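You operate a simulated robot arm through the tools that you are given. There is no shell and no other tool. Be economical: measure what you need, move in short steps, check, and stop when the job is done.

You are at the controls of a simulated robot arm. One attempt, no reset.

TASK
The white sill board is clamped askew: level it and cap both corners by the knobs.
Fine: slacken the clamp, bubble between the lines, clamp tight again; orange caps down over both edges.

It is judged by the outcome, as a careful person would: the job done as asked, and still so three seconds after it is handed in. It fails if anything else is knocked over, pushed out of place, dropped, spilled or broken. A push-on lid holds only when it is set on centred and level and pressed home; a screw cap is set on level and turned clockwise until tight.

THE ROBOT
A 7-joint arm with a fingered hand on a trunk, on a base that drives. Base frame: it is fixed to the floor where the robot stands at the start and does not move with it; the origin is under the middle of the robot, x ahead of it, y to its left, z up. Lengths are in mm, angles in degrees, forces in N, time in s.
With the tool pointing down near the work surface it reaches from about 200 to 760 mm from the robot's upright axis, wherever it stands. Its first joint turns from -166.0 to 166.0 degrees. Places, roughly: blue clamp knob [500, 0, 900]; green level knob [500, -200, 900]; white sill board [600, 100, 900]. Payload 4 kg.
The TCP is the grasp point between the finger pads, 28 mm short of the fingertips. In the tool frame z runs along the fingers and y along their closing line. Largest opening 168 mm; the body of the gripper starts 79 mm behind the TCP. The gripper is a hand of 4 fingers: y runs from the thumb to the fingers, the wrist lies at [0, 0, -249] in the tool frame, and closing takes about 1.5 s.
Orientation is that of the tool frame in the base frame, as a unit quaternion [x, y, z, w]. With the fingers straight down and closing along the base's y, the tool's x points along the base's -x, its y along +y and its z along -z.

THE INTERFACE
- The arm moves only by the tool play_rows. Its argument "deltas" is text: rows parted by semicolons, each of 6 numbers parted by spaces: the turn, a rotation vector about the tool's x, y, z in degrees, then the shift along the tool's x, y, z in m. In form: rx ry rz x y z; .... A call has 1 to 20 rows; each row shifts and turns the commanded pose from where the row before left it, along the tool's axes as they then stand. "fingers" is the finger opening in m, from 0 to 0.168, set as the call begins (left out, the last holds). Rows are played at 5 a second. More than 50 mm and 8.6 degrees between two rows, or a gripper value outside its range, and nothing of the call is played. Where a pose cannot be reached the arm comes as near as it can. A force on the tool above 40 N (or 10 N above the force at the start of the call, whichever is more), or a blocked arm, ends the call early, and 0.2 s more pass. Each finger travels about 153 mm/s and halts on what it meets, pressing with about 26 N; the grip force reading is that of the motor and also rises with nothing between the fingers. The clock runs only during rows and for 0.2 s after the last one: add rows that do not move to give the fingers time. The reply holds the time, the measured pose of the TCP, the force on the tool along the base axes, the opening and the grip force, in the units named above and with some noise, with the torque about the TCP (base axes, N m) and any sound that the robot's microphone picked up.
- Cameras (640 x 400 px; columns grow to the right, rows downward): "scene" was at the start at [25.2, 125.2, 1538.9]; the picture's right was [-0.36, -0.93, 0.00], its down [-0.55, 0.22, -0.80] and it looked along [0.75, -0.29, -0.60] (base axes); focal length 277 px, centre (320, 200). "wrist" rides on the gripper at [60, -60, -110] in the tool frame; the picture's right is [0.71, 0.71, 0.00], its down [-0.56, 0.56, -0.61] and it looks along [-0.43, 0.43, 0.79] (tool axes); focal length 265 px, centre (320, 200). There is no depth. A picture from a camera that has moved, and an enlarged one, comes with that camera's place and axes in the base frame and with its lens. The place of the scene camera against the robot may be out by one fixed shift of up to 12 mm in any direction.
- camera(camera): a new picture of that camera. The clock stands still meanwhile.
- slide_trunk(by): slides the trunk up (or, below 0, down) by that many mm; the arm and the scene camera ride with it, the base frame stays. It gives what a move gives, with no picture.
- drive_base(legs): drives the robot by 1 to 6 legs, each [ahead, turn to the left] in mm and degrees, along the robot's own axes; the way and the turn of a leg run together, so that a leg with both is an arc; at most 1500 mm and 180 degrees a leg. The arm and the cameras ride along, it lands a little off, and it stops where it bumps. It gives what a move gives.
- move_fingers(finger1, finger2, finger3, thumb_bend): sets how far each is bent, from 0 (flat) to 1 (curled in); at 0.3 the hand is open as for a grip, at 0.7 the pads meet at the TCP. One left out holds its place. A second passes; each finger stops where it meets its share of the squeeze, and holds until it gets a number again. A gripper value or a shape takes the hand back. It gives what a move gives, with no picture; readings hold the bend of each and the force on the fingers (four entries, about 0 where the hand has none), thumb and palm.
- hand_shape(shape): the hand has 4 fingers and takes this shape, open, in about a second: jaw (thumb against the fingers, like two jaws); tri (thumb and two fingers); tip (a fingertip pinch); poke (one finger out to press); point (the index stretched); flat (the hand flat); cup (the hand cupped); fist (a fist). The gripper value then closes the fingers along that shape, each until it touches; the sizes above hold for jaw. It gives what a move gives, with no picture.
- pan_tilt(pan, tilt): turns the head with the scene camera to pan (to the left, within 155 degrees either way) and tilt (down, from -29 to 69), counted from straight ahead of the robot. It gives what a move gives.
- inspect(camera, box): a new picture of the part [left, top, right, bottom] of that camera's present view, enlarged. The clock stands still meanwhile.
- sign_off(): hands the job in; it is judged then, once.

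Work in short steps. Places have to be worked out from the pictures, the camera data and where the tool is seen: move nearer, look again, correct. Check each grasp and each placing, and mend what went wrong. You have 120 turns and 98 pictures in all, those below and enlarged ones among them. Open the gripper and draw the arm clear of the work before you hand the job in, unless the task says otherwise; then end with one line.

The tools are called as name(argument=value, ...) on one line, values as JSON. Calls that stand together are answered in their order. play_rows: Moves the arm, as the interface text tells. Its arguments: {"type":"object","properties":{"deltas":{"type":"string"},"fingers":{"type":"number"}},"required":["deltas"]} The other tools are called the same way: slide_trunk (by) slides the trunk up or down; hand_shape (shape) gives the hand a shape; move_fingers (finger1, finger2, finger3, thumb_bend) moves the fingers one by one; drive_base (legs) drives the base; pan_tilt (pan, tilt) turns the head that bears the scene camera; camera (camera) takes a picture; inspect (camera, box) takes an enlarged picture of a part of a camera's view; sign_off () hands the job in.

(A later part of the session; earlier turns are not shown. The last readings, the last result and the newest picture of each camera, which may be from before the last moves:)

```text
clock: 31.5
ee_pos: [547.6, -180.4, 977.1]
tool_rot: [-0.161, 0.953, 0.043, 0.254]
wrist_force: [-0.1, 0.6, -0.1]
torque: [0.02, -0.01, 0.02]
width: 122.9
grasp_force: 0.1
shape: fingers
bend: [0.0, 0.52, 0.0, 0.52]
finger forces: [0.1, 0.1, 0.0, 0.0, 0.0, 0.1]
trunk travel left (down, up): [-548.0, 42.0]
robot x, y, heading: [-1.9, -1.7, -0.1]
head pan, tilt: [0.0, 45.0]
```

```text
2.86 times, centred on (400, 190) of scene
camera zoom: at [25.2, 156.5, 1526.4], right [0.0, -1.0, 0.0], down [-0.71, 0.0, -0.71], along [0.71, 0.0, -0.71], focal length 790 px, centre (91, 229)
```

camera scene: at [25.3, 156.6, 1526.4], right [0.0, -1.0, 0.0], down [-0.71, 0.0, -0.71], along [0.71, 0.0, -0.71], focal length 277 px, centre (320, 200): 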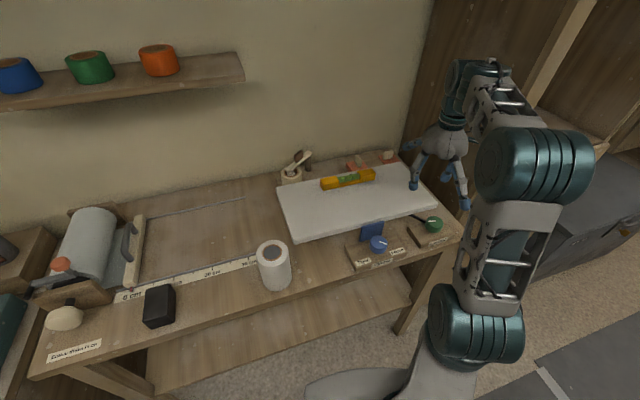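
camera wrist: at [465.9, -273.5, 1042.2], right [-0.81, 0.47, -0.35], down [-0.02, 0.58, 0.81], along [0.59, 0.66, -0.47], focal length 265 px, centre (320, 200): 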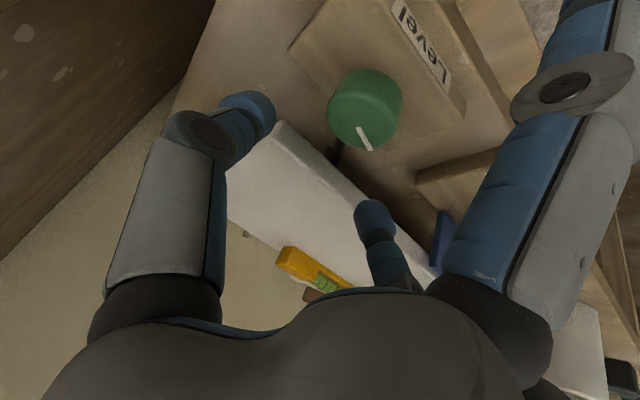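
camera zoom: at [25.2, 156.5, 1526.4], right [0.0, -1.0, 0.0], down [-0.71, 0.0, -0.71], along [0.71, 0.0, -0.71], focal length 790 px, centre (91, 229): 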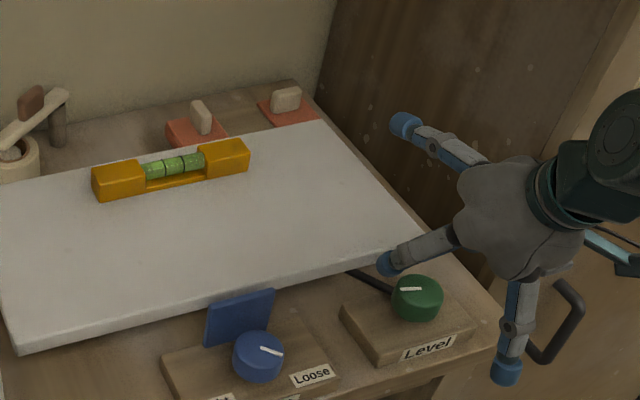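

The knob is centred between thumb and finger 2; I descend to about 909 and pinch.

play_rows(deltas="0 0 0 0.013 0 0.0197;0 0 0 0.0125 0 0.0197;0 0 0 0.0113 0 0.0195;0 0 0 0 0 0")

move_fingers(finger2=0.72, thumb_bend=0.72)

camera(camera="wrist")

inspect(camera="scene", box=[312, 160, 384, 200])

```text
clock: 32.5
ee_pos: [545.4, -181.0, 908.7]
tool_rot: [-0.159, 0.953, 0.043, 0.256]
wrist_force: [0.1, -0.1, -0.1]
torque: [0.0, -0.01, 0.01]
width: 123.1
grasp_force: 0.0
shape: fingers
bend: [0.0, 0.52, 0.0, 0.52]
finger forces: [0.0, 0.0, 0.1, 0.0, 0.1, 0.0]
trunk travel left (down, up): [-548.0, 42.0]
robot x, y, heading: [1.7, 1.7, -0.1]
head pan, tilt: [0.0, 45.0]
```

```text
clock: 33.5
ee_pos: [546.5, -183.9, 907.5]
tool_rot: [-0.16, 0.953, 0.043, 0.254]
wrist_force: [3.0, -3.2, -6.9]
torque: [0.02, 0.03, -0.05]
width: 115.7
grasp_force: 11.4
shape: fingers
bend: [0.0, 0.57, 0.0, 0.64]
finger forces: [0.0, 8.8, 0.0, 0.0, 14.1, 0.0]
trunk travel left (down, up): [-548.0, 42.0]
robot x, y, heading: [2.0, -0.4, 0.1]
head pan, tilt: [0.0, 45.0]
```

```text
58 pictures are left
camera wrist: at [464.1, -275.4, 972.6], right [-0.81, 0.47, -0.35], down [-0.01, 0.58, 0.81], along [0.59, 0.66, -0.47], focal length 265 px, centre (320, 200)
```

wrist: 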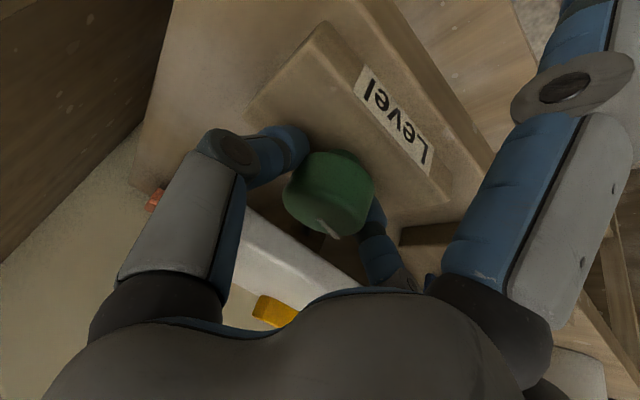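

```text
8.89 times, centred on (348, 180) of scene
camera zoom: at [26.3, 155.9, 1526.4], right [0.0, -1.0, 0.0], down [-0.71, 0.0, -0.71], along [0.71, 0.0, -0.71], focal length 2459 px, centre (71, 378)
```

zoom: 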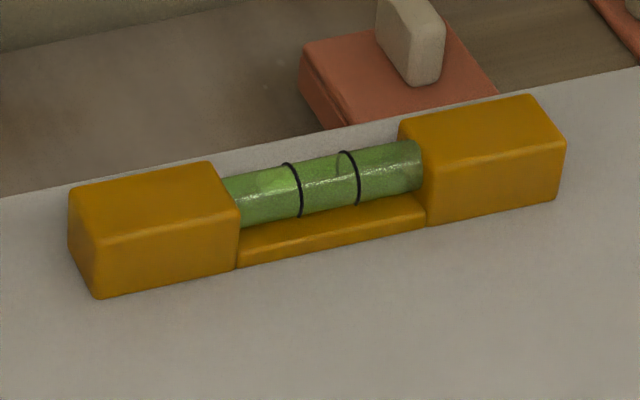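

Gripped. I turn 24° counterclockwise as a test and watch the bubble.

play_rows(deltas="-4 0 -6.93 0 0 0;-4 0 -6.93 0 0 0;-4 0 -6.93 0 0 0;0 0 0 0 0 0;0 0 0 0 0 0")

inspect(camera="scene", box=[312, 160, 384, 200])

```text
clock: 34.7
ee_pos: [546.5, -180.9, 908.3]
tool_rot: [-0.355, 0.898, 0.095, 0.241]
wrist_force: [15.7, 0.2, -7.1]
torque: [-0.05, -0.22, -0.1]
width: 116.4
grasp_force: 12.1
shape: fingers
bend: [0.0, 0.58, 0.0, 0.63]
finger forces: [0.0, 7.3, 0.0, 0.0, 17.1, 0.1]
trunk travel left (down, up): [-548.0, 42.0]
robot x, y, heading: [0.1, 2.8, -0.2]
head pan, tilt: [0.0, 45.0]
```

```text
8.89 times, centred on (348, 180) of scene
camera zoom: at [27.9, 156.4, 1526.4], right [0.0, -1.0, 0.0], down [-0.71, 0.0, -0.71], along [0.71, 0.0, -0.71], focal length 2459 px, centre (71, 378)
```

zoom: 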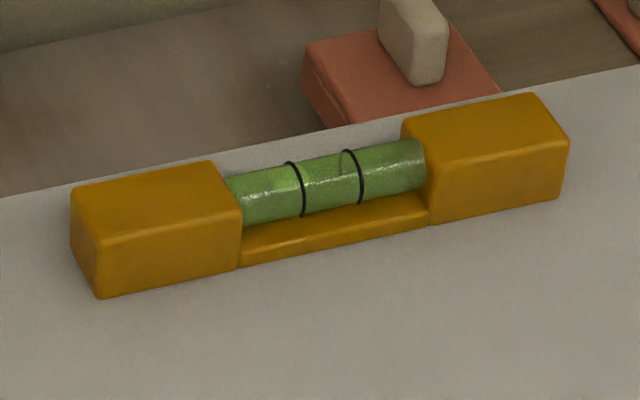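

The bubble's bright patch moved right, so counterclockwise is correct. I turn 24° more.

play_rows(deltas="-4 0 -6.93 0 0 0;-4 0 -6.93 0 0 0;-4 0 -6.93 0 0 0;0 0 0 0 0 0;0 0 0 0 0 0")

inspect(camera="scene", box=[332, 168, 364, 188])

camera(camera="wrist")

```text
clock: 35.9
ee_pos: [548.1, -181.9, 908.2]
tool_rot: [-0.534, 0.805, 0.142, 0.216]
wrist_force: [18.5, 4.9, -4.7]
torque: [0.0, -0.35, -0.14]
width: 116.7
grasp_force: 12.5
shape: fingers
bend: [0.0, 0.59, 0.0, 0.62]
finger forces: [0.1, 5.9, 0.1, 0.1, 18.8, 0.0]
trunk travel left (down, up): [-548.0, 42.0]
robot x, y, heading: [1.7, -0.5, -0.1]
head pan, tilt: [0.0, 45.0]
```

```text
16.00 times, centred on (348, 178) of scene
camera zoom: at [27.9, 157.0, 1526.3], right [0.0, -1.0, 0.0], down [-0.71, 0.0, -0.71], along [0.71, 0.0, -0.71], focal length 4426 px, centre (-128, 552)
```

zoom: 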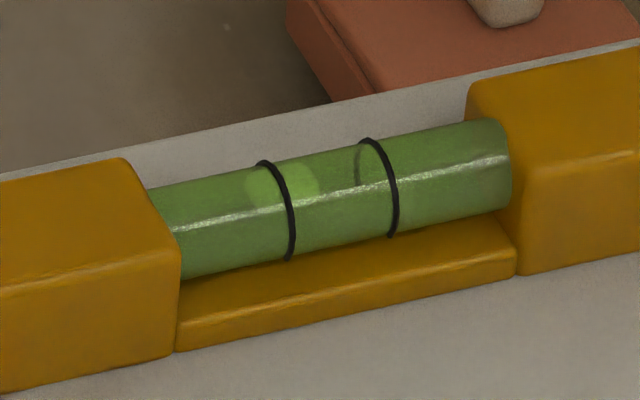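

```text
54 pictures are left
camera wrist: at [561.6, -304.8, 973.0], right [-0.89, -0.29, -0.35], down [-0.45, 0.38, 0.81], along [-0.1, 0.88, -0.47], focal length 265 px, centre (320, 200)
```

wrist: 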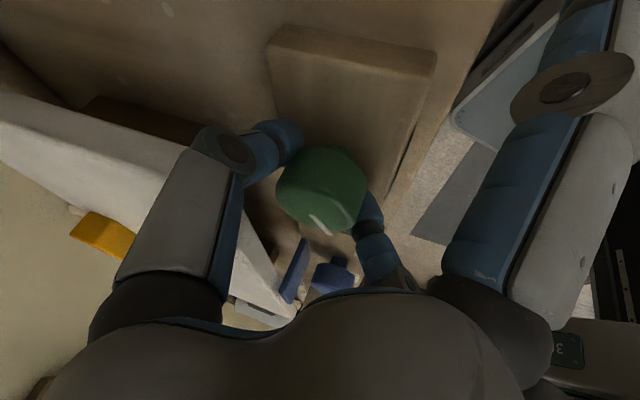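

The bubble's now centred near the left line (needs about as much again, ~50°). I release, swing back 64°, and regrip.

move_fingers(finger2=0.54, thumb_bend=0.54)

play_rows(deltas="4 0 6.93 0 0 0;4 0 6.93 0 0 0;4 0 6.93 0 0 0;4 0 6.93 0 0 0;4 0 6.93 0 0 0;4 0 6.93 0 0 0;4 0 6.93 0 0 0;4 0 6.93 0 0 0;0 0 0 0 0 0")

move_fingers(finger2=0.72, thumb_bend=0.72)

play_rows(deltas="-4 0 -6.93 0 0 0;-4 0 -6.93 0 0 0;-4 0 -6.93 0 0 0;-4 0 -6.93 0 0 0;-4 0 -6.93 0 0 0;0 0 0 0 0 0;0 0 0 0 0 0")

inspect(camera="scene", box=[332, 168, 364, 188])

```text
clock: 36.9
ee_pos: [545.5, -182.5, 909.1]
tool_rot: [-0.533, 0.806, 0.143, 0.215]
wrist_force: [0.7, 0.6, 0.3]
torque: [0.02, -0.01, 0.01]
width: 121.2
grasp_force: 0.0
shape: fingers
bend: [0.0, 0.54, 0.0, 0.54]
finger forces: [0.1, 0.0, 0.1, 0.0, 0.1, 0.0]
trunk travel left (down, up): [-548.0, 42.0]
robot x, y, heading: [2.0, -1.6, 0.1]
head pan, tilt: [0.0, 45.0]
```

```text
clock: 38.9
ee_pos: [545.5, -182.5, 908.5]
tool_rot: [-0.025, 0.966, 0.006, 0.259]
wrist_force: [0.6, -0.4, 0.3]
torque: [-0.03, 0.03, -0.01]
width: 121.4
grasp_force: 0.0
shape: fingers
bend: [0.0, 0.54, 0.0, 0.54]
finger forces: [0.0, 0.1, 0.0, 0.1, 0.0, 0.0]
trunk travel left (down, up): [-548.0, 42.0]
robot x, y, heading: [1.2, 2.6, 0.2]
head pan, tilt: [0.0, 45.0]
```

```text
clock: 39.9
ee_pos: [544.8, -183.5, 909.9]
tool_rot: [-0.026, 0.966, 0.007, 0.259]
wrist_force: [4.1, -1.2, -4.0]
torque: [0.04, -0.06, -0.06]
width: 115.5
grasp_force: 10.2
shape: fingers
bend: [0.0, 0.57, 0.0, 0.65]
finger forces: [0.1, 9.0, 0.1, 0.0, 11.4, 0.0]
trunk travel left (down, up): [-548.0, 42.0]
robot x, y, heading: [1.6, 1.3, 0.1]
head pan, tilt: [0.0, 45.0]
```

```text
clock: 41.5
ee_pos: [548.1, -181.0, 909.2]
tool_rot: [-0.355, 0.898, 0.094, 0.241]
wrist_force: [21.0, 6.5, 1.3]
torque: [0.11, -0.43, -0.17]
width: 115.9
grasp_force: 12.8
shape: fingers
bend: [0.0, 0.58, 0.0, 0.63]
finger forces: [0.0, 8.4, 0.0, 0.0, 17.4, 0.0]
trunk travel left (down, up): [-548.0, 42.0]
robot x, y, heading: [-1.3, 1.5, 0.0]
head pan, tilt: [0.0, 45.0]
```

```text
16.00 times, centred on (348, 178) of scene
camera zoom: at [27.8, 157.4, 1526.3], right [0.0, -1.0, 0.0], down [-0.71, 0.0, -0.71], along [0.71, 0.0, -0.71], focal length 4426 px, centre (-128, 552)
```

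zoom: 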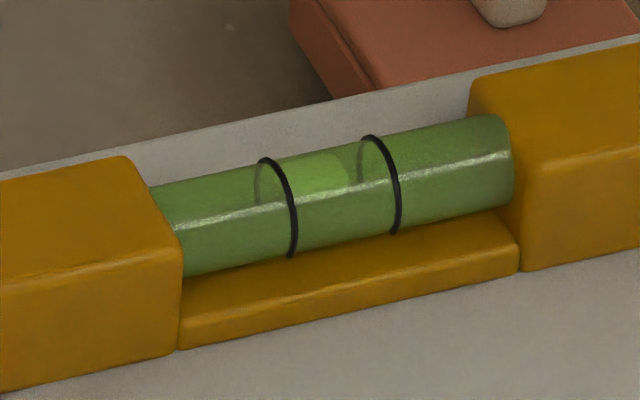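

Bubble now sits between the lines but slightly left. About 20° more centres it.

play_rows(deltas="-3.5 0 -6.06 0 0 0;-3.5 0 -6.06 0 0 0;-3.5 0 -6.06 0 0 0;0 0 0 0 0 0;0 0 0 0 0 0")

inspect(camera="scene", box=[332, 168, 364, 188])

```text
clock: 42.7
ee_pos: [547.8, -182.5, 908.0]
tool_rot: [-0.512, 0.819, 0.136, 0.22]
wrist_force: [18.1, 0.3, 0.4]
torque: [-0.03, -0.46, -0.15]
width: 116.6
grasp_force: 11.4
shape: fingers
bend: [0.0, 0.59, 0.0, 0.62]
finger forces: [0.0, 5.4, 0.0, 0.0, 17.7, 0.0]
trunk travel left (down, up): [-548.0, 42.0]
robot x, y, heading: [1.2, -1.0, -0.0]
head pan, tilt: [0.0, 45.0]
```

```text
16.00 times, centred on (348, 178) of scene
camera zoom: at [27.5, 156.6, 1526.4], right [0.0, -1.0, 0.0], down [-0.71, 0.0, -0.71], along [0.71, 0.0, -0.71], focal length 4426 px, centre (-128, 552)
```

zoom: 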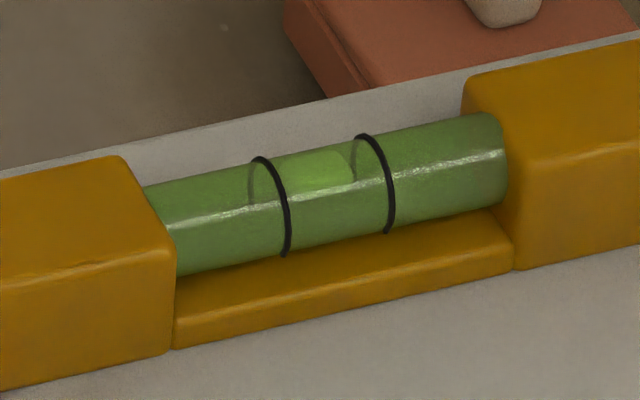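

Nearly centred; a last 7° nudge, then release and back off upward.

play_rows(deltas="-3.5 0 -6.06 0 0 0;0 0 0 0 0 0;0 0 0 0 0 0")

move_fingers(finger2=0.52, thumb_bend=0.52)

play_rows(deltas="0 0 0 -0.02 0 -0.03464;0 0 0 -0.02 0 -0.03464;4 0 6.93 0 0 0;4 0 6.93 0 0 0;4 0 6.93 0 0 0;4 0 6.93 0 0 0;4 0 6.93 0 0 0;4 0 6.93 0 0 0;0 0 0 0 0 0")

inspect(camera="scene", box=[332, 168, 364, 188])

```text
clock: 43.5
ee_pos: [547.9, -181.2, 908.9]
tool_rot: [-0.561, 0.786, 0.15, 0.211]
wrist_force: [16.7, 0.5, -1.4]
torque: [-0.01, -0.39, -0.15]
width: 116.7
grasp_force: 11.6
shape: fingers
bend: [0.0, 0.59, 0.0, 0.62]
finger forces: [0.0, 5.4, 0.1, 0.0, 18.2, 0.0]
trunk travel left (down, up): [-548.0, 42.0]
robot x, y, heading: [-0.6, 0.4, 0.0]
head pan, tilt: [0.0, 45.0]
```

```text
clock: 44.5
ee_pos: [545.2, -182.1, 908.0]
tool_rot: [-0.562, 0.786, 0.15, 0.211]
wrist_force: [-0.7, 0.1, 1.3]
torque: [0.0, -0.03, 0.01]
width: 123.0
grasp_force: 0.0
shape: fingers
bend: [0.0, 0.52, 0.0, 0.52]
finger forces: [0.1, 0.1, 0.1, 0.0, 0.0, 0.1]
trunk travel left (down, up): [-548.0, 42.0]
robot x, y, heading: [2.7, 1.6, 0.4]
head pan, tilt: [0.0, 45.0]
```

```text
clock: 45.0
ee_pos: [540.1, -182.1, 948.8]
tool_rot: [-0.555, 0.791, 0.16, 0.202]
wrist_force: [0.3, 1.3, -6.2]
torque: [0.03, 0.28, 0.06]
width: 122.8
grasp_force: 3.0
shape: fingers
bend: [0.0, 0.52, 0.0, 0.52]
finger forces: [0.1, 0.0, 0.0, 0.1, 6.2, 0.1]
trunk travel left (down, up): [-548.0, 42.0]
robot x, y, heading: [0.6, -2.6, 0.2]
head pan, tilt: [0.0, 45.0]
stopped in row 2: the force on the tool passed its limit at 52 N (the readings are from after the stop); the commanded pose is now the measured one
```

```text
16.00 times, centred on (348, 178) of scene
camera zoom: at [24.5, 156.5, 1526.4], right [0.0, -1.0, 0.0], down [-0.71, 0.0, -0.71], along [0.71, 0.0, -0.71], focal length 4426 px, centre (-128, 552)
```

zoom: 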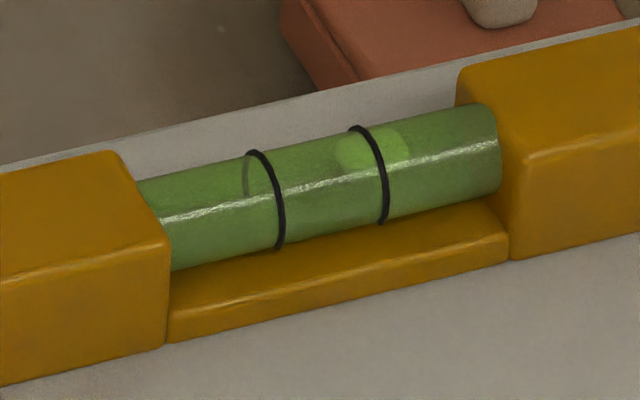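

The thumb caught under the board's edge while lifting. I lower back, swing away from the board first, then lift.

play_rows(deltas="0 0 0 0.01 0 0.017;0 0 0 0.01 0 0.017;0 0 0 0 0 0")

camera(camera="wrist")

inspect(camera="scene", box=[270, 130, 470, 270])

```text
clock: 45.8
ee_pos: [540.4, -184.2, 910.7]
tool_rot: [-0.555, 0.792, 0.158, 0.202]
wrist_force: [0.4, -0.7, 0.4]
torque: [0.01, -0.04, 0.0]
width: 122.9
grasp_force: 0.1
shape: fingers
bend: [0.0, 0.52, 0.0, 0.52]
finger forces: [0.0, 0.0, 0.0, 0.1, 0.0, 0.1]
trunk travel left (down, up): [-548.0, 42.0]
robot x, y, heading: [-1.3, 4.2, 0.0]
head pan, tilt: [0.0, 45.0]
```

```text
50 pictures are left
camera wrist: at [563.2, -306.0, 973.3], right [-0.88, -0.34, -0.33], down [-0.45, 0.35, 0.82], along [-0.16, 0.87, -0.46], focal length 265 px, centre (320, 200)
```

wrist: 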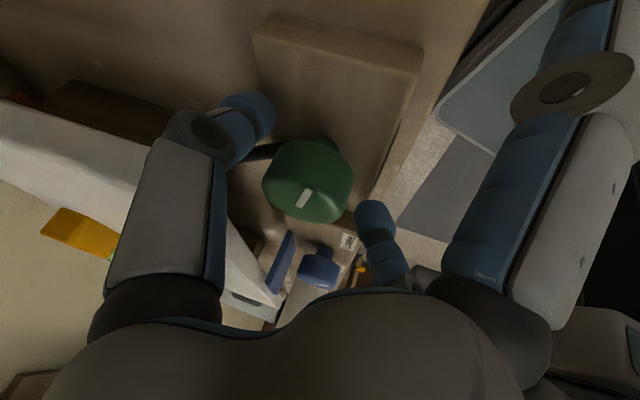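

```text
2.86 times, centred on (370, 200) of scene
camera zoom: at [25.3, 156.5, 1526.4], right [0.0, -1.0, 0.0], down [-0.71, 0.0, -0.71], along [0.71, 0.0, -0.71], focal length 790 px, centre (177, 200)
```

zoom: 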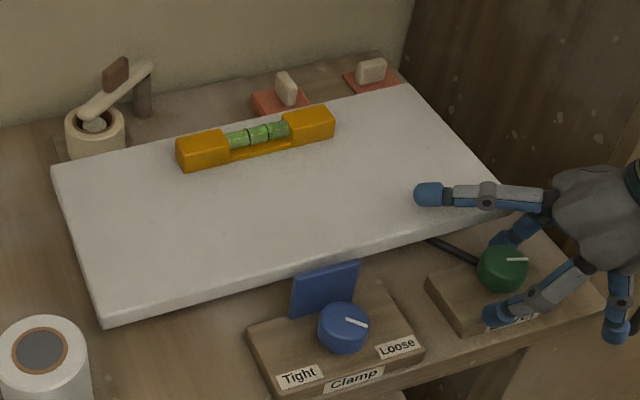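

The board is in place. I rotate clockwise 56° at this height, then lift.

play_rows(deltas="4 0 6.93 0 0 0;4 0 6.93 0 0 0;4 0 6.93 0 0 0;4 0 6.93 0 0 0;4 0 6.93 0 0 0;4 0 6.93 0 0 0;0 0 0 0 0 0")

play_rows(deltas="0 0 0 -0.01 0 -0.017;0 0 0 -0.01 0 -0.017;0 0 0 -0.02 0 -0.03464;0 0 0 -0.02 0 -0.03464;0 0 0 0 0 0")

inspect(camera="scene", box=[332, 168, 364, 188])

```text
clock: 47.4
ee_pos: [539.5, -181.2, 909.3]
tool_rot: [-0.186, 0.951, 0.055, 0.242]
wrist_force: [-1.2, -0.2, 0.9]
torque: [0.0, 0.01, -0.04]
width: 122.8
grasp_force: 0.1
shape: fingers
bend: [0.0, 0.52, 0.0, 0.52]
finger forces: [0.0, 0.1, 0.0, 0.1, 0.0, 0.1]
trunk travel left (down, up): [-548.0, 42.0]
robot x, y, heading: [-2.8, -3.0, -0.1]
head pan, tilt: [0.0, 45.0]
```

```text
clock: 48.6
ee_pos: [543.8, -183.5, 1029.4]
tool_rot: [-0.186, 0.951, 0.055, 0.242]
wrist_force: [0.9, -0.6, -0.5]
torque: [-0.03, -0.03, -0.02]
width: 122.7
grasp_force: 0.0
shape: fingers
bend: [0.0, 0.52, 0.0, 0.52]
finger forces: [0.0, 0.0, 0.1, 0.0, 0.0, 0.0]
trunk travel left (down, up): [-548.0, 42.0]
robot x, y, heading: [2.9, 4.0, 0.2]
head pan, tilt: [0.0, 45.0]
```

```text
16.00 times, centred on (348, 178) of scene
camera zoom: at [25.2, 156.6, 1526.4], right [0.0, -1.0, 0.0], down [-0.71, 0.0, -0.71], along [0.71, 0.0, -0.71], focal length 4426 px, centre (-128, 552)
```

zoom: 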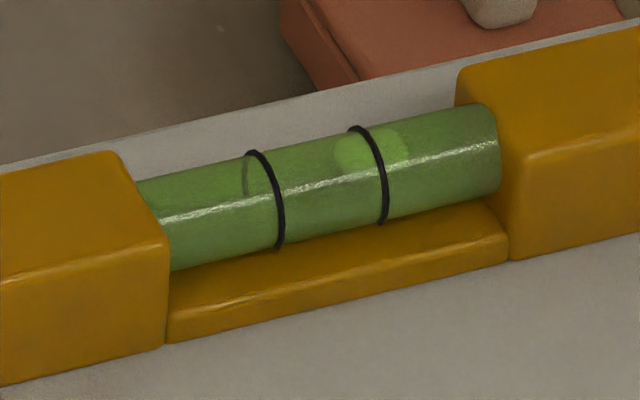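

The snag raised the board: the bubble is now on the right line. I regrip the green knob and turn it clockwise, watching the bubble.

play_rows(deltas="-4 0 -6.93 0 0 0;-4 0 -6.93 0 0 0;0 0 0 0.02 0 0.03464;0 0 0 0.02 0 0.03464;0 0 0 0.02 0 0.03464;0 0 0 0 0 0")

camera(camera="wrist")

```text
clock: 50.0
ee_pos: [539.8, -182.1, 908.5]
tool_rot: [-0.318, 0.915, 0.092, 0.232]
wrist_force: [1.2, -0.8, -0.7]
torque: [-0.05, -0.02, 0.02]
width: 122.5
grasp_force: 0.0
shape: fingers
bend: [0.0, 0.52, 0.0, 0.52]
finger forces: [0.0, 0.0, 0.0, 0.0, 0.1, 0.0]
trunk travel left (down, up): [-548.0, 42.0]
robot x, y, heading: [0.0, 0.9, -0.2]
head pan, tilt: [0.0, 45.0]
```

```text
47 pictures are left
camera wrist: at [495.1, -299.0, 974.0], right [-0.93, 0.17, -0.33], down [-0.19, 0.54, 0.82], along [0.32, 0.82, -0.47], focal length 265 px, centre (320, 200)
```

wrist: 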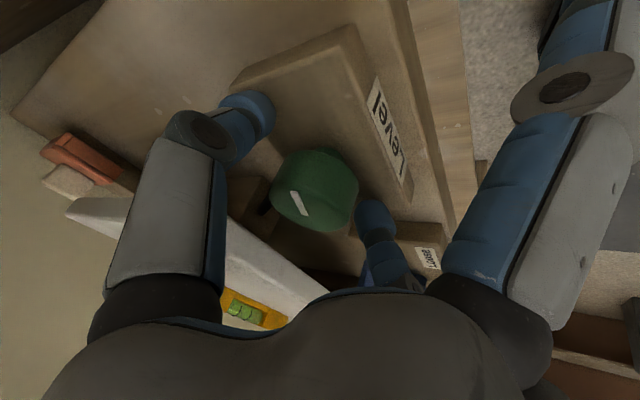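

Straddled. I nudge toward the knob's centre, pinch, and turn 40° clockwise.

play_rows(deltas="0 0 0 -0.004 0 0;0 0 0 0 0 0")

move_fingers(finger2=0.72, thumb_bend=0.72)

play_rows(deltas="4 0 6.93 0 0 0;4 0 6.93 0 0 0;4 0 6.93 0 0 0;4 0 6.93 0 0 0;4 0 6.93 0 0 0;0 0 0 0 0 0;0 0 0 0 0 0")

inspect(camera="scene", box=[332, 168, 364, 188])

```text
clock: 50.6
ee_pos: [543.0, -181.2, 910.0]
tool_rot: [-0.317, 0.915, 0.091, 0.232]
wrist_force: [0.1, 1.0, -0.4]
torque: [-0.01, -0.01, 0.02]
width: 122.5
grasp_force: 0.1
shape: fingers
bend: [0.0, 0.52, 0.0, 0.52]
finger forces: [0.0, 0.0, 0.0, 0.0, 0.0, 0.1]
trunk travel left (down, up): [-548.0, 42.0]
robot x, y, heading: [-1.6, -2.2, -0.3]
head pan, tilt: [0.0, 45.0]
```

```text
clock: 51.6
ee_pos: [544.9, -181.5, 910.1]
tool_rot: [-0.316, 0.915, 0.091, 0.233]
wrist_force: [8.9, -5.9, -4.0]
torque: [-0.04, -0.05, -0.12]
width: 116.7
grasp_force: 13.0
shape: fingers
bend: [0.0, 0.58, 0.0, 0.62]
finger forces: [0.0, 7.3, 0.1, 0.0, 18.2, 0.0]
trunk travel left (down, up): [-548.0, 42.0]
robot x, y, heading: [3.0, 1.2, -0.0]
head pan, tilt: [0.0, 45.0]
```

```text
clock: 53.2
ee_pos: [541.4, -180.7, 909.5]
tool_rot: [0.014, 0.97, -0.001, 0.244]
wrist_force: [-10.8, -1.3, -8.3]
torque: [0.04, 0.28, 0.08]
width: 116.1
grasp_force: 11.1
shape: fingers
bend: [0.0, 0.57, 0.0, 0.64]
finger forces: [0.1, 10.0, 0.0, 0.0, 12.5, 0.0]
trunk travel left (down, up): [-548.0, 42.0]
robot x, y, heading: [-3.1, -0.8, 0.1]
head pan, tilt: [0.0, 45.0]
```

```text
16.00 times, centred on (348, 178) of scene
camera zoom: at [24.5, 156.0, 1526.4], right [0.0, -1.0, 0.0], down [-0.71, 0.0, -0.71], along [0.71, 0.0, -0.71], focal length 4426 px, centre (-128, 552)
```

zoom: 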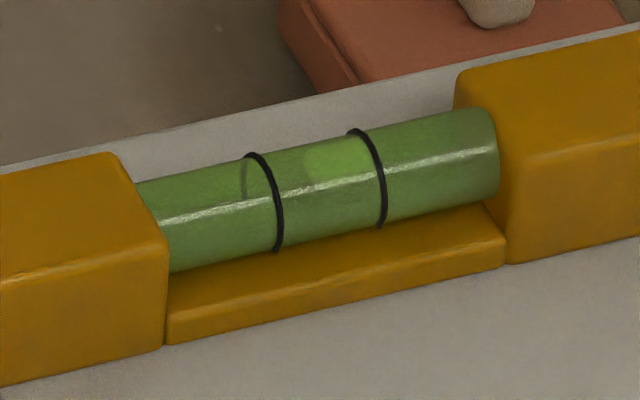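

Bubble is moving left as wanted; about 26° more.

play_rows(deltas="4 0 6.93 0 0 0;4 0 6.93 0 0 0;4 0 6.93 0 0 0;0 0 0 0 0 0;0 0 0 0 0 0")

inspect(camera="scene", box=[332, 168, 364, 188])

```text
clock: 54.4
ee_pos: [537.9, -177.7, 911.1]
tool_rot: [0.212, 0.947, -0.057, 0.236]
wrist_force: [-28.6, 14.9, 4.5]
torque: [0.83, 0.6, 1.76]
width: 115.7
grasp_force: 27.0
shape: fingers
bend: [0.0, 0.56, 0.0, 0.64]
finger forces: [0.0, 42.4, 0.1, 0.1, 11.5, 0.1]
trunk travel left (down, up): [-548.0, 42.0]
robot x, y, heading: [1.9, -0.9, 0.1]
head pan, tilt: [0.0, 45.0]
```

```text
16.00 times, centred on (348, 178) of scene
camera zoom: at [20.8, 158.4, 1526.3], right [0.0, -1.0, 0.0], down [-0.71, 0.0, -0.71], along [0.71, 0.0, -0.71], focal length 4426 px, centre (-128, 552)
```

zoom: 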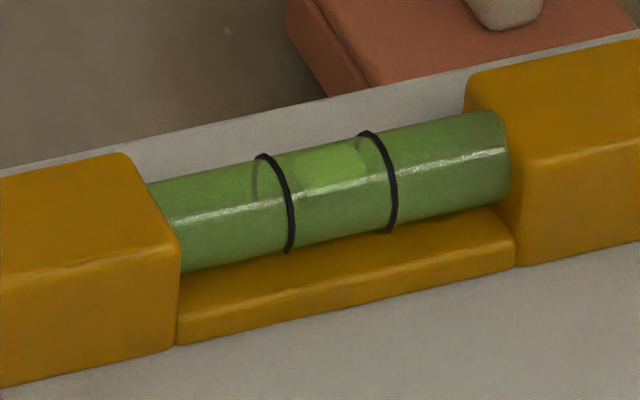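

The bubble is centred now, but finger 2 is pressing the board edge. I open only the thumb, ease the hand back from the board, then open finger 2.

move_fingers(thumb_bend=0.5)

inspect(camera="wrist", box=[140, 80, 460, 280])

inspect(camera="scene", box=[332, 168, 364, 188])

```text
clock: 55.4
ee_pos: [539.9, -176.2, 911.2]
tool_rot: [0.212, 0.947, -0.056, 0.236]
wrist_force: [-24.6, 23.2, 2.1]
torque: [0.77, 0.63, 1.53]
width: 124.2
grasp_force: 18.2
shape: fingers
bend: [0.0, 0.56, 0.0, 0.5]
finger forces: [0.0, 35.8, 0.0, 0.1, 0.0, 0.1]
trunk travel left (down, up): [-548.0, 42.0]
robot x, y, heading: [-0.4, 2.4, 0.1]
head pan, tilt: [0.0, 45.0]
```

```text
2.00 times, centred on (300, 180) of wrist
camera zoom: at [418.7, -186.9, 979.1], right [-0.26, 0.9, -0.34], down [0.42, 0.42, 0.8], along [0.87, 0.07, -0.49], focal length 531 px, centre (360, 240)
```

zoom: 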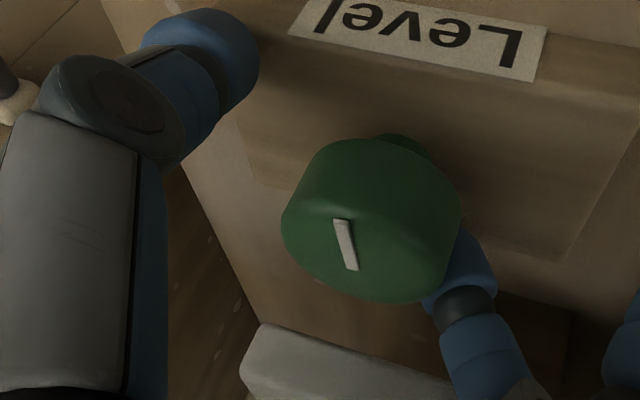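

```text
16.00 times, centred on (348, 178) of scene
camera zoom: at [21.9, 159.8, 1526.1], right [0.0, -1.0, 0.0], down [-0.71, 0.0, -0.71], along [0.71, 0.0, -0.71], focal length 4426 px, centre (-128, 552)
```

zoom: 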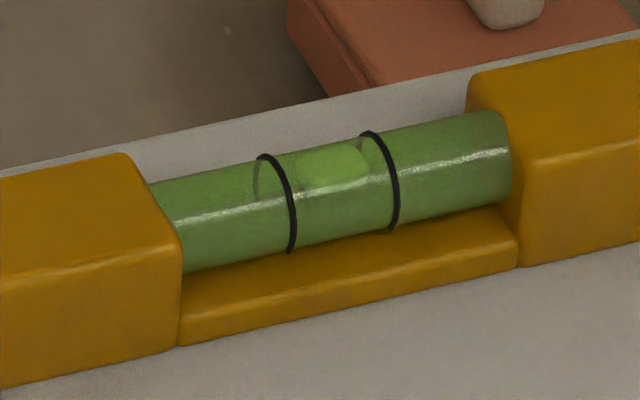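

I slide the hand out along the direction the contact forces push it (front-left).

play_rows(deltas="0 0 0 0.00435 0.002 -0.0024;0 0 0 0.00435 0.001 -0.0024;0 0 0 0.00435 0.001 -0.0024;0 0 0 0.00435 0 -0.0024;0 0 0 0 0 0")

inspect(camera="scene", box=[332, 168, 364, 188])

```text
clock: 56.6
ee_pos: [527.0, -168.5, 911.0]
tool_rot: [0.214, 0.945, -0.059, 0.24]
wrist_force: [2.6, 7.1, 3.1]
torque: [0.21, -0.16, 0.15]
width: 124.3
grasp_force: 4.1
shape: fingers
bend: [0.0, 0.58, 0.0, 0.5]
finger forces: [0.0, 7.2, 0.0, 0.0, 0.0, 0.0]
trunk travel left (down, up): [-548.0, 42.0]
robot x, y, heading: [2.4, 2.0, 0.2]
head pan, tilt: [0.0, 45.0]
```

```text
16.00 times, centred on (348, 178) of scene
camera zoom: at [25.3, 157.6, 1526.3], right [0.0, -1.0, 0.0], down [-0.71, 0.0, -0.71], along [0.71, 0.0, -0.71], focal length 4426 px, centre (-128, 552)
```

zoom: 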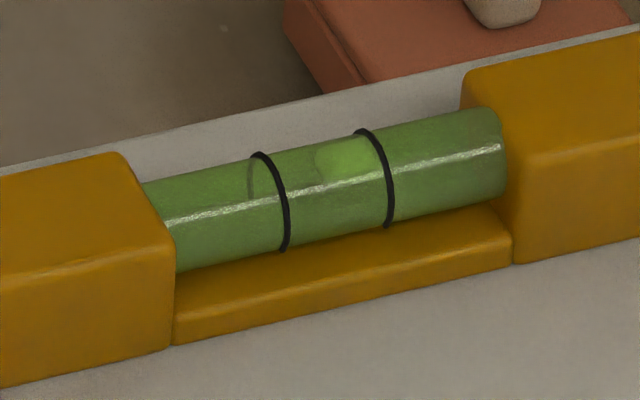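

The knob dragged back some; the bubble is right of centre (needs ~30° clockwise). I open, lift out, and rotate to a better starting angle so the stroke ends clear of the board.

move_fingers(finger2=0.52, thumb_bend=0.52)

play_rows(deltas="0 0 0 -0.005 0 -0.0087;0 0 0 -0.01 0 -0.0173;0 0 0 -0.02 0 -0.0346;0 0 0 0 0 0")

play_rows(deltas="-4 0 -6.93 0 0 0;-4 0 -6.93 0 0 0;-4 0 -6.93 0 0 0;-4 0 -6.93 0 0 0;-4 0 -6.93 0 0 0;-4 0 -6.93 0 0 0;-4 0 -6.93 0 0 0;-2 0 -3.5 0 0 0;0 0 0 0 0 0")

```text
clock: 57.6
ee_pos: [526.8, -168.9, 911.7]
tool_rot: [0.213, 0.945, -0.058, 0.239]
wrist_force: [-0.5, -0.5, -0.4]
torque: [0.04, -0.03, -0.01]
width: 123.0
grasp_force: 0.0
shape: fingers
bend: [0.0, 0.52, 0.0, 0.52]
finger forces: [0.1, 0.0, 0.0, 0.1, 0.1, 0.0]
trunk travel left (down, up): [-548.0, 42.0]
robot x, y, heading: [-1.9, 0.7, -0.3]
head pan, tilt: [0.0, 45.0]
```

```text
clock: 58.6
ee_pos: [530.8, -167.9, 980.7]
tool_rot: [0.214, 0.945, -0.058, 0.239]
wrist_force: [-0.2, 0.1, 0.6]
torque: [0.0, 0.0, -0.03]
width: 123.0
grasp_force: 0.0
shape: fingers
bend: [0.0, 0.52, 0.0, 0.52]
finger forces: [0.0, 0.0, 0.0, 0.0, 0.0, 0.0]
trunk travel left (down, up): [-548.0, 42.0]
robot x, y, heading: [-0.3, -0.9, 0.0]
head pan, tilt: [0.0, 45.0]
```

```text
clock: 60.6
ee_pos: [529.7, -167.3, 982.1]
tool_rot: [-0.286, 0.925, 0.082, 0.235]
wrist_force: [0.5, -0.3, 0.1]
torque: [0.01, 0.0, 0.02]
width: 123.0
grasp_force: 0.0
shape: fingers
bend: [0.0, 0.52, 0.0, 0.52]
finger forces: [0.0, 0.1, 0.0, 0.1, 0.0, 0.1]
trunk travel left (down, up): [-548.0, 42.0]
robot x, y, heading: [1.0, 4.4, -0.1]
head pan, tilt: [0.0, 45.0]
```

I shift over the knob and descend, pinch, and turn 28° clockwise.

play_rows(deltas="0 0 0 -0.002 -0.0197 0.001;0 0 0 0.0116 0 0.021;0 0 0 0.0116 0 0.021;0 0 0 0.0116 0 0.021;0 0 0 0 0 0")

move_fingers(finger2=0.72, thumb_bend=0.72)

play_rows(deltas="3.5 0 6.06 0 0 0;3.5 0 6.06 0 0 0;3.5 0 6.06 0 0 0;3.5 0 6.06 0 0 0;0 0 0 0 0 0;0 0 0 0 0 0")

inspect(camera="scene", box=[332, 168, 364, 188])

```text
clock: 61.8
ee_pos: [541.5, -182.7, 908.3]
tool_rot: [-0.284, 0.926, 0.082, 0.236]
wrist_force: [0.5, 0.8, 0.1]
torque: [0.03, 0.0, 0.04]
width: 122.7
grasp_force: 0.2
shape: fingers
bend: [0.0, 0.52, 0.0, 0.52]
finger forces: [0.0, 0.0, 0.0, 0.1, 0.1, 0.1]
trunk travel left (down, up): [-548.0, 42.0]
robot x, y, heading: [1.0, 2.1, -0.0]
head pan, tilt: [0.0, 45.0]
```

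```text
clock: 62.8
ee_pos: [542.3, -183.5, 908.1]
tool_rot: [-0.284, 0.926, 0.082, 0.236]
wrist_force: [4.9, -4.9, -6.9]
torque: [-0.05, 0.05, -0.1]
width: 116.4
grasp_force: 12.5
shape: fingers
bend: [0.0, 0.58, 0.0, 0.63]
finger forces: [0.0, 8.0, 0.0, 0.1, 16.9, 0.0]
trunk travel left (down, up): [-548.0, 42.0]
robot x, y, heading: [-2.4, -2.8, -0.2]
head pan, tilt: [0.0, 45.0]
```

```text
clock: 64.2
ee_pos: [540.6, -181.6, 907.1]
tool_rot: [-0.054, 0.968, 0.018, 0.245]
wrist_force: [-8.4, -1.2, -7.7]
torque: [0.1, 0.29, 0.05]
width: 115.6
grasp_force: 11.9
shape: fingers
bend: [0.0, 0.57, 0.0, 0.64]
finger forces: [0.0, 10.4, 0.0, 0.0, 14.2, 0.0]
trunk travel left (down, up): [-548.0, 42.0]
robot x, y, heading: [1.7, 0.8, -0.0]
head pan, tilt: [0.0, 45.0]
```

```text
16.00 times, centred on (348, 178) of scene
camera zoom: at [24.7, 156.2, 1526.4], right [0.0, -1.0, 0.0], down [-0.71, 0.0, -0.71], along [0.71, 0.0, -0.71], focal length 4426 px, centre (-128, 552)
```

zoom: 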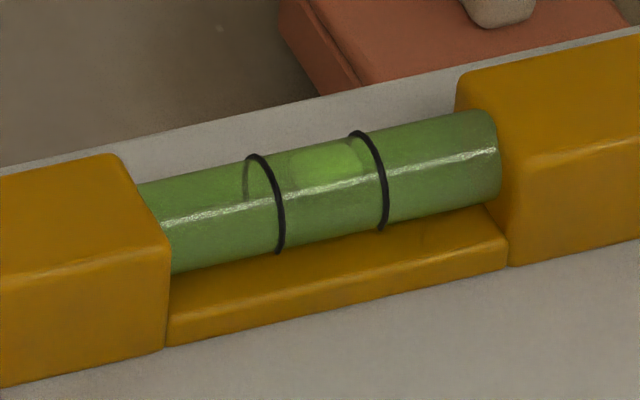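

Slightly right still; 10° more clockwise.

play_rows(deltas="2.5 0 4.33 0 0 0;2.5 0 4.33 0 0 0;0 0 0 0 0 0;0 0 0 0 0 0")

move_fingers(finger2=0.53, thumb_bend=0.53)

play_rows(deltas="-4 0 -6.93 0 0 0;-4 0 -6.93 0 0 0;0 0 0 -0.005 0 -0.0087;0 0 0 -0.015 0 -0.026;0 0 0 -0.02 0 -0.0346;0 0 0 -0.02 0 -0.0346;0 0 0 0 0 0")

inspect(camera="scene", box=[332, 168, 364, 188])

```text
clock: 65.2
ee_pos: [539.9, -182.4, 908.2]
tool_rot: [0.03, 0.969, -0.007, 0.244]
wrist_force: [-12.9, 1.9, -10.6]
torque: [0.16, 0.38, 0.13]
width: 115.6
grasp_force: 12.2
shape: fingers
bend: [0.0, 0.56, 0.0, 0.65]
finger forces: [0.1, 11.6, 0.0, 0.1, 13.6, 0.0]
trunk travel left (down, up): [-548.0, 42.0]
robot x, y, heading: [3.9, 0.1, 0.1]
head pan, tilt: [0.0, 45.0]
```

```text
clock: 66.2
ee_pos: [541.2, -182.6, 908.7]
tool_rot: [0.028, 0.969, -0.006, 0.246]
wrist_force: [0.4, -0.2, 0.1]
torque: [0.03, -0.03, -0.01]
width: 122.1
grasp_force: 0.0
shape: fingers
bend: [0.0, 0.53, 0.0, 0.53]
finger forces: [0.1, 0.0, 0.0, 0.0, 0.0, 0.1]
trunk travel left (down, up): [-548.0, 42.0]
robot x, y, heading: [0.1, -2.7, -0.0]
head pan, tilt: [0.0, 45.0]
```

```text
clock: 67.8
ee_pos: [545.7, -182.0, 1029.5]
tool_rot: [-0.104, 0.963, 0.031, 0.245]
wrist_force: [-0.1, -1.5, -1.1]
torque: [-0.02, -0.01, 0.01]
width: 122.0
grasp_force: 0.1
shape: fingers
bend: [0.0, 0.53, 0.0, 0.53]
finger forces: [0.0, 0.1, 0.0, 0.1, 0.1, 0.0]
trunk travel left (down, up): [-548.0, 42.0]
robot x, y, heading: [-0.9, -1.0, 0.1]
head pan, tilt: [0.0, 45.0]
```

```text
16.00 times, centred on (348, 178) of scene
camera zoom: at [25.1, 156.7, 1526.4], right [0.0, -1.0, 0.0], down [-0.71, 0.0, -0.71], along [0.71, 0.0, -0.71], focal length 4426 px, centre (-128, 552)
```

zoom: 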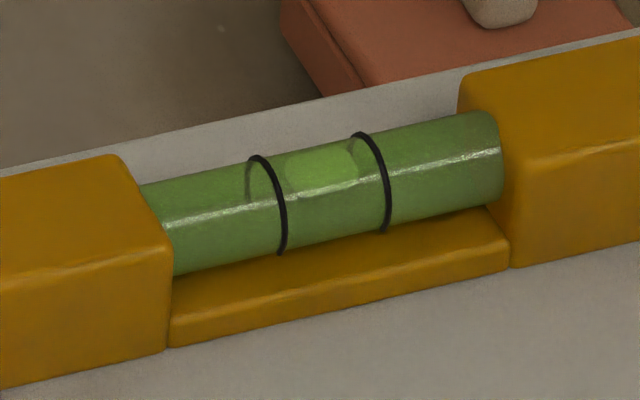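

The bubble is centred between the lines. Now I move to the clamp knob, rotate to the start angle, and descend.

play_rows(deltas="0 0 0 0.006 0.0384 -0.0033;0 0 0 0.006 0.0384 -0.0033;0 0 0 0.006 0.0384 -0.0033;0 0 0 0.006 0.0384 -0.0033;0 0 0 0.006 0.0384 -0.0033;-3.75 0 -6.5 0 0 0;-3.75 0 -6.5 0 0 0;-3.75 0 -6.5 0 0 0;-3.75 0 -6.5 0 0 0;0 0 0 0.0145 0 0.0263;0 0 0 0.0145 0 0.0263;0 0 0 0 0 0")

camera(camera="wrist")

```text
clock: 70.4
ee_pos: [467.0, -1.2, 971.1]
tool_rot: [-0.349, 0.903, 0.1, 0.229]
wrist_force: [-0.2, -0.2, -0.8]
torque: [-0.01, -0.02, -0.02]
width: 122.0
grasp_force: 0.0
shape: fingers
bend: [0.0, 0.53, 0.0, 0.53]
finger forces: [0.0, 0.0, 0.0, 0.0, 0.1, 0.0]
trunk travel left (down, up): [-548.0, 42.0]
robot x, y, heading: [-1.4, -1.8, -0.3]
head pan, tilt: [0.0, 45.0]
```

```text
39 pictures are left
camera wrist: at [431.0, -119.5, 1035.1], right [-0.94, 0.11, -0.33], down [-0.23, 0.53, 0.82], along [0.26, 0.84, -0.47], focal length 265 px, centre (320, 200)
```

wrist: 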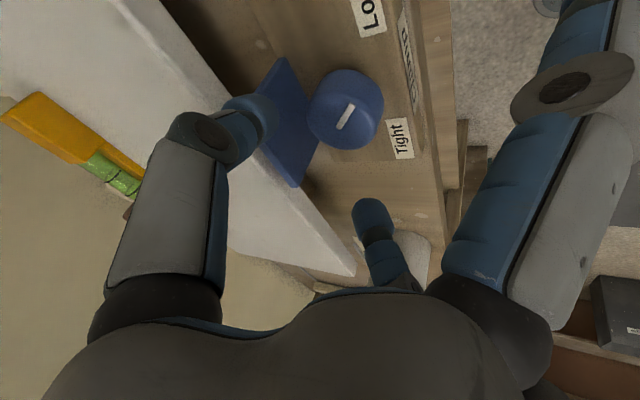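

Clear of the tab; I centre by 5 mm and descend to about 909, then pinch and turn 56° clockwise.

play_rows(deltas="0 0 0 -0.0035 -0.0037 0.0019;0 0 0 0.01 0 0.0181;0 0 0 0.01 0 0.0181;0 0 0 0.01 0 0.0181;0 0 0 0 0 0")

move_fingers(finger2=0.72, thumb_bend=0.72)

play_rows(deltas="4 0 6.93 0 0 0;4 0 6.93 0 0 0;4 0 6.93 0 0 0;4 0 6.93 0 0 0;4 0 6.93 0 0 0;4 0 6.93 0 0 0;4 0 6.93 0 0 0;0 0 0 0 0 0")

camera(camera="wrist")

```text
clock: 71.6
ee_pos: [471.9, 0.4, 908.2]
tool_rot: [-0.349, 0.903, 0.1, 0.231]
wrist_force: [0.6, 0.1, 4.4]
torque: [-0.05, -0.17, 0.0]
width: 122.1
grasp_force: 1.5
shape: fingers
bend: [0.0, 0.53, 0.0, 0.53]
finger forces: [0.0, 0.1, 0.0, 0.0, 4.0, 0.0]
trunk travel left (down, up): [-548.0, 42.0]
robot x, y, heading: [3.7, 2.8, 0.0]
head pan, tilt: [0.0, 45.0]
```

```text
clock: 72.6
ee_pos: [473.7, -2.8, 908.2]
tool_rot: [-0.349, 0.903, 0.1, 0.229]
wrist_force: [7.6, -7.2, -6.4]
torque: [-0.05, -0.02, -0.05]
width: 116.6
grasp_force: 13.2
shape: fingers
bend: [0.0, 0.6, 0.0, 0.62]
finger forces: [0.0, 7.3, 0.0, 0.0, 19.1, 0.1]
trunk travel left (down, up): [-548.0, 42.0]
robot x, y, heading: [1.5, 0.0, -0.3]
head pan, tilt: [0.0, 45.0]
```

```text
clock: 74.4
ee_pos: [473.3, -0.5, 907.1]
tool_rot: [0.114, 0.963, -0.031, 0.243]
wrist_force: [-5.9, -1.2, -14.3]
torque: [0.18, 0.19, 0.03]
width: 116.0
grasp_force: 11.1
shape: fingers
bend: [0.0, 0.59, 0.0, 0.63]
finger forces: [0.0, 9.0, 0.0, 0.0, 14.2, 0.0]
trunk travel left (down, up): [-548.0, 42.0]
robot x, y, heading: [-2.8, 1.8, -0.2]
head pan, tilt: [0.0, 45.0]
```

```text
38 pictures are left
camera wrist: at [356.0, -36.4, 975.6], right [-0.44, 0.83, -0.34], down [0.33, 0.5, 0.8], along [0.84, 0.24, -0.49], focal length 265 px, centre (320, 200)
```

wrist: 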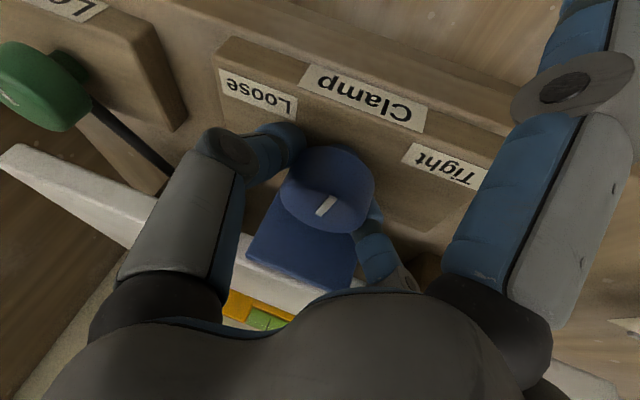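

Turned about half. I release, swing back, regrip, and turn clockwise to the stop.

move_fingers(finger2=0.54, thumb_bend=0.54)

play_rows(deltas="-4 0 -6.93 -0.001 0 -0.001;-4 0 -6.93 0 0 0;-4 0 -6.93 0 0 0;-4 0 -6.93 0 0 0;-4 0 -6.93 0 0 0;-4 0 -6.93 0 0 0;-4 0 -6.93 0 0 0;0 0 0 0 0 0")

move_fingers(finger2=0.74, thumb_bend=0.74)

play_rows(deltas="4 0 6.93 0 0 0;4 0 6.93 0 0 0;4 0 6.93 0 0 0;4 0 6.93 0 0 0;4 0 6.93 0 0 0;4 0 6.93 0 0 0;4 0 6.93 0 0 0;4 0 6.93 0 0 0;0 0 0 0 0 0")

camera(camera="wrist")

```text
clock: 75.4
ee_pos: [472.8, -0.7, 907.7]
tool_rot: [0.113, 0.963, -0.03, 0.244]
wrist_force: [2.0, 0.0, -0.4]
torque: [0.01, 0.02, -0.02]
width: 121.3
grasp_force: 0.1
shape: fingers
bend: [0.0, 0.54, 0.0, 0.54]
finger forces: [0.1, 0.0, 0.0, 0.1, 0.0, 0.0]
trunk travel left (down, up): [-548.0, 42.0]
robot x, y, heading: [-0.0, 1.1, 0.1]
head pan, tilt: [0.0, 45.0]
```

```text
clock: 77.2
ee_pos: [473.0, -1.0, 910.2]
tool_rot: [-0.35, 0.902, 0.102, 0.23]
wrist_force: [0.2, 0.0, 0.6]
torque: [0.01, 0.03, 0.0]
width: 121.4
grasp_force: 0.1
shape: fingers
bend: [0.0, 0.54, 0.0, 0.54]
finger forces: [0.0, 0.0, 0.0, 0.1, 0.0, 0.0]
trunk travel left (down, up): [-548.0, 42.0]
robot x, y, heading: [3.2, -0.9, 0.1]
head pan, tilt: [0.0, 45.0]
```

```text
clock: 78.2
ee_pos: [473.7, -2.5, 909.6]
tool_rot: [-0.348, 0.903, 0.1, 0.229]
wrist_force: [11.1, -6.5, -3.7]
torque: [-0.03, -0.08, -0.05]
width: 116.8
grasp_force: 14.0
shape: fingers
bend: [0.0, 0.59, 0.0, 0.62]
finger forces: [0.0, 7.2, 0.1, 0.1, 21.1, 0.0]
trunk travel left (down, up): [-548.0, 42.0]
robot x, y, heading: [0.1, 1.8, -0.2]
head pan, tilt: [0.0, 45.0]
```

```text
clock: 80.2
ee_pos: [475.5, -3.8, 909.2]
tool_rot: [0.182, 0.952, -0.05, 0.241]
wrist_force: [20.9, -10.3, -8.6]
torque: [-0.09, -0.37, 0.43]
width: 115.9
grasp_force: 15.3
shape: fingers
bend: [0.0, 0.6, 0.0, 0.64]
finger forces: [0.0, 8.1, 0.0, 0.0, 22.5, 0.0]
trunk travel left (down, up): [-548.0, 42.0]
robot x, y, heading: [-2.2, -3.4, -0.1]
head pan, tilt: [0.0, 45.0]
```

```text
37 pictures are left
camera wrist: at [355.9, -21.3, 977.0], right [-0.32, 0.88, -0.34], down [0.39, 0.45, 0.8], along [0.86, 0.12, -0.49], focal length 265 px, centre (320, 200)
```

wrist: 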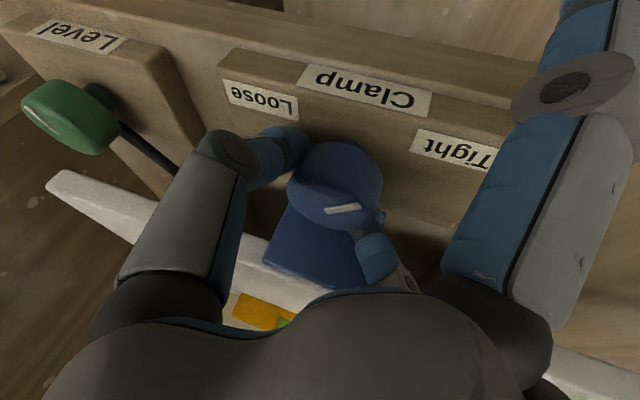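

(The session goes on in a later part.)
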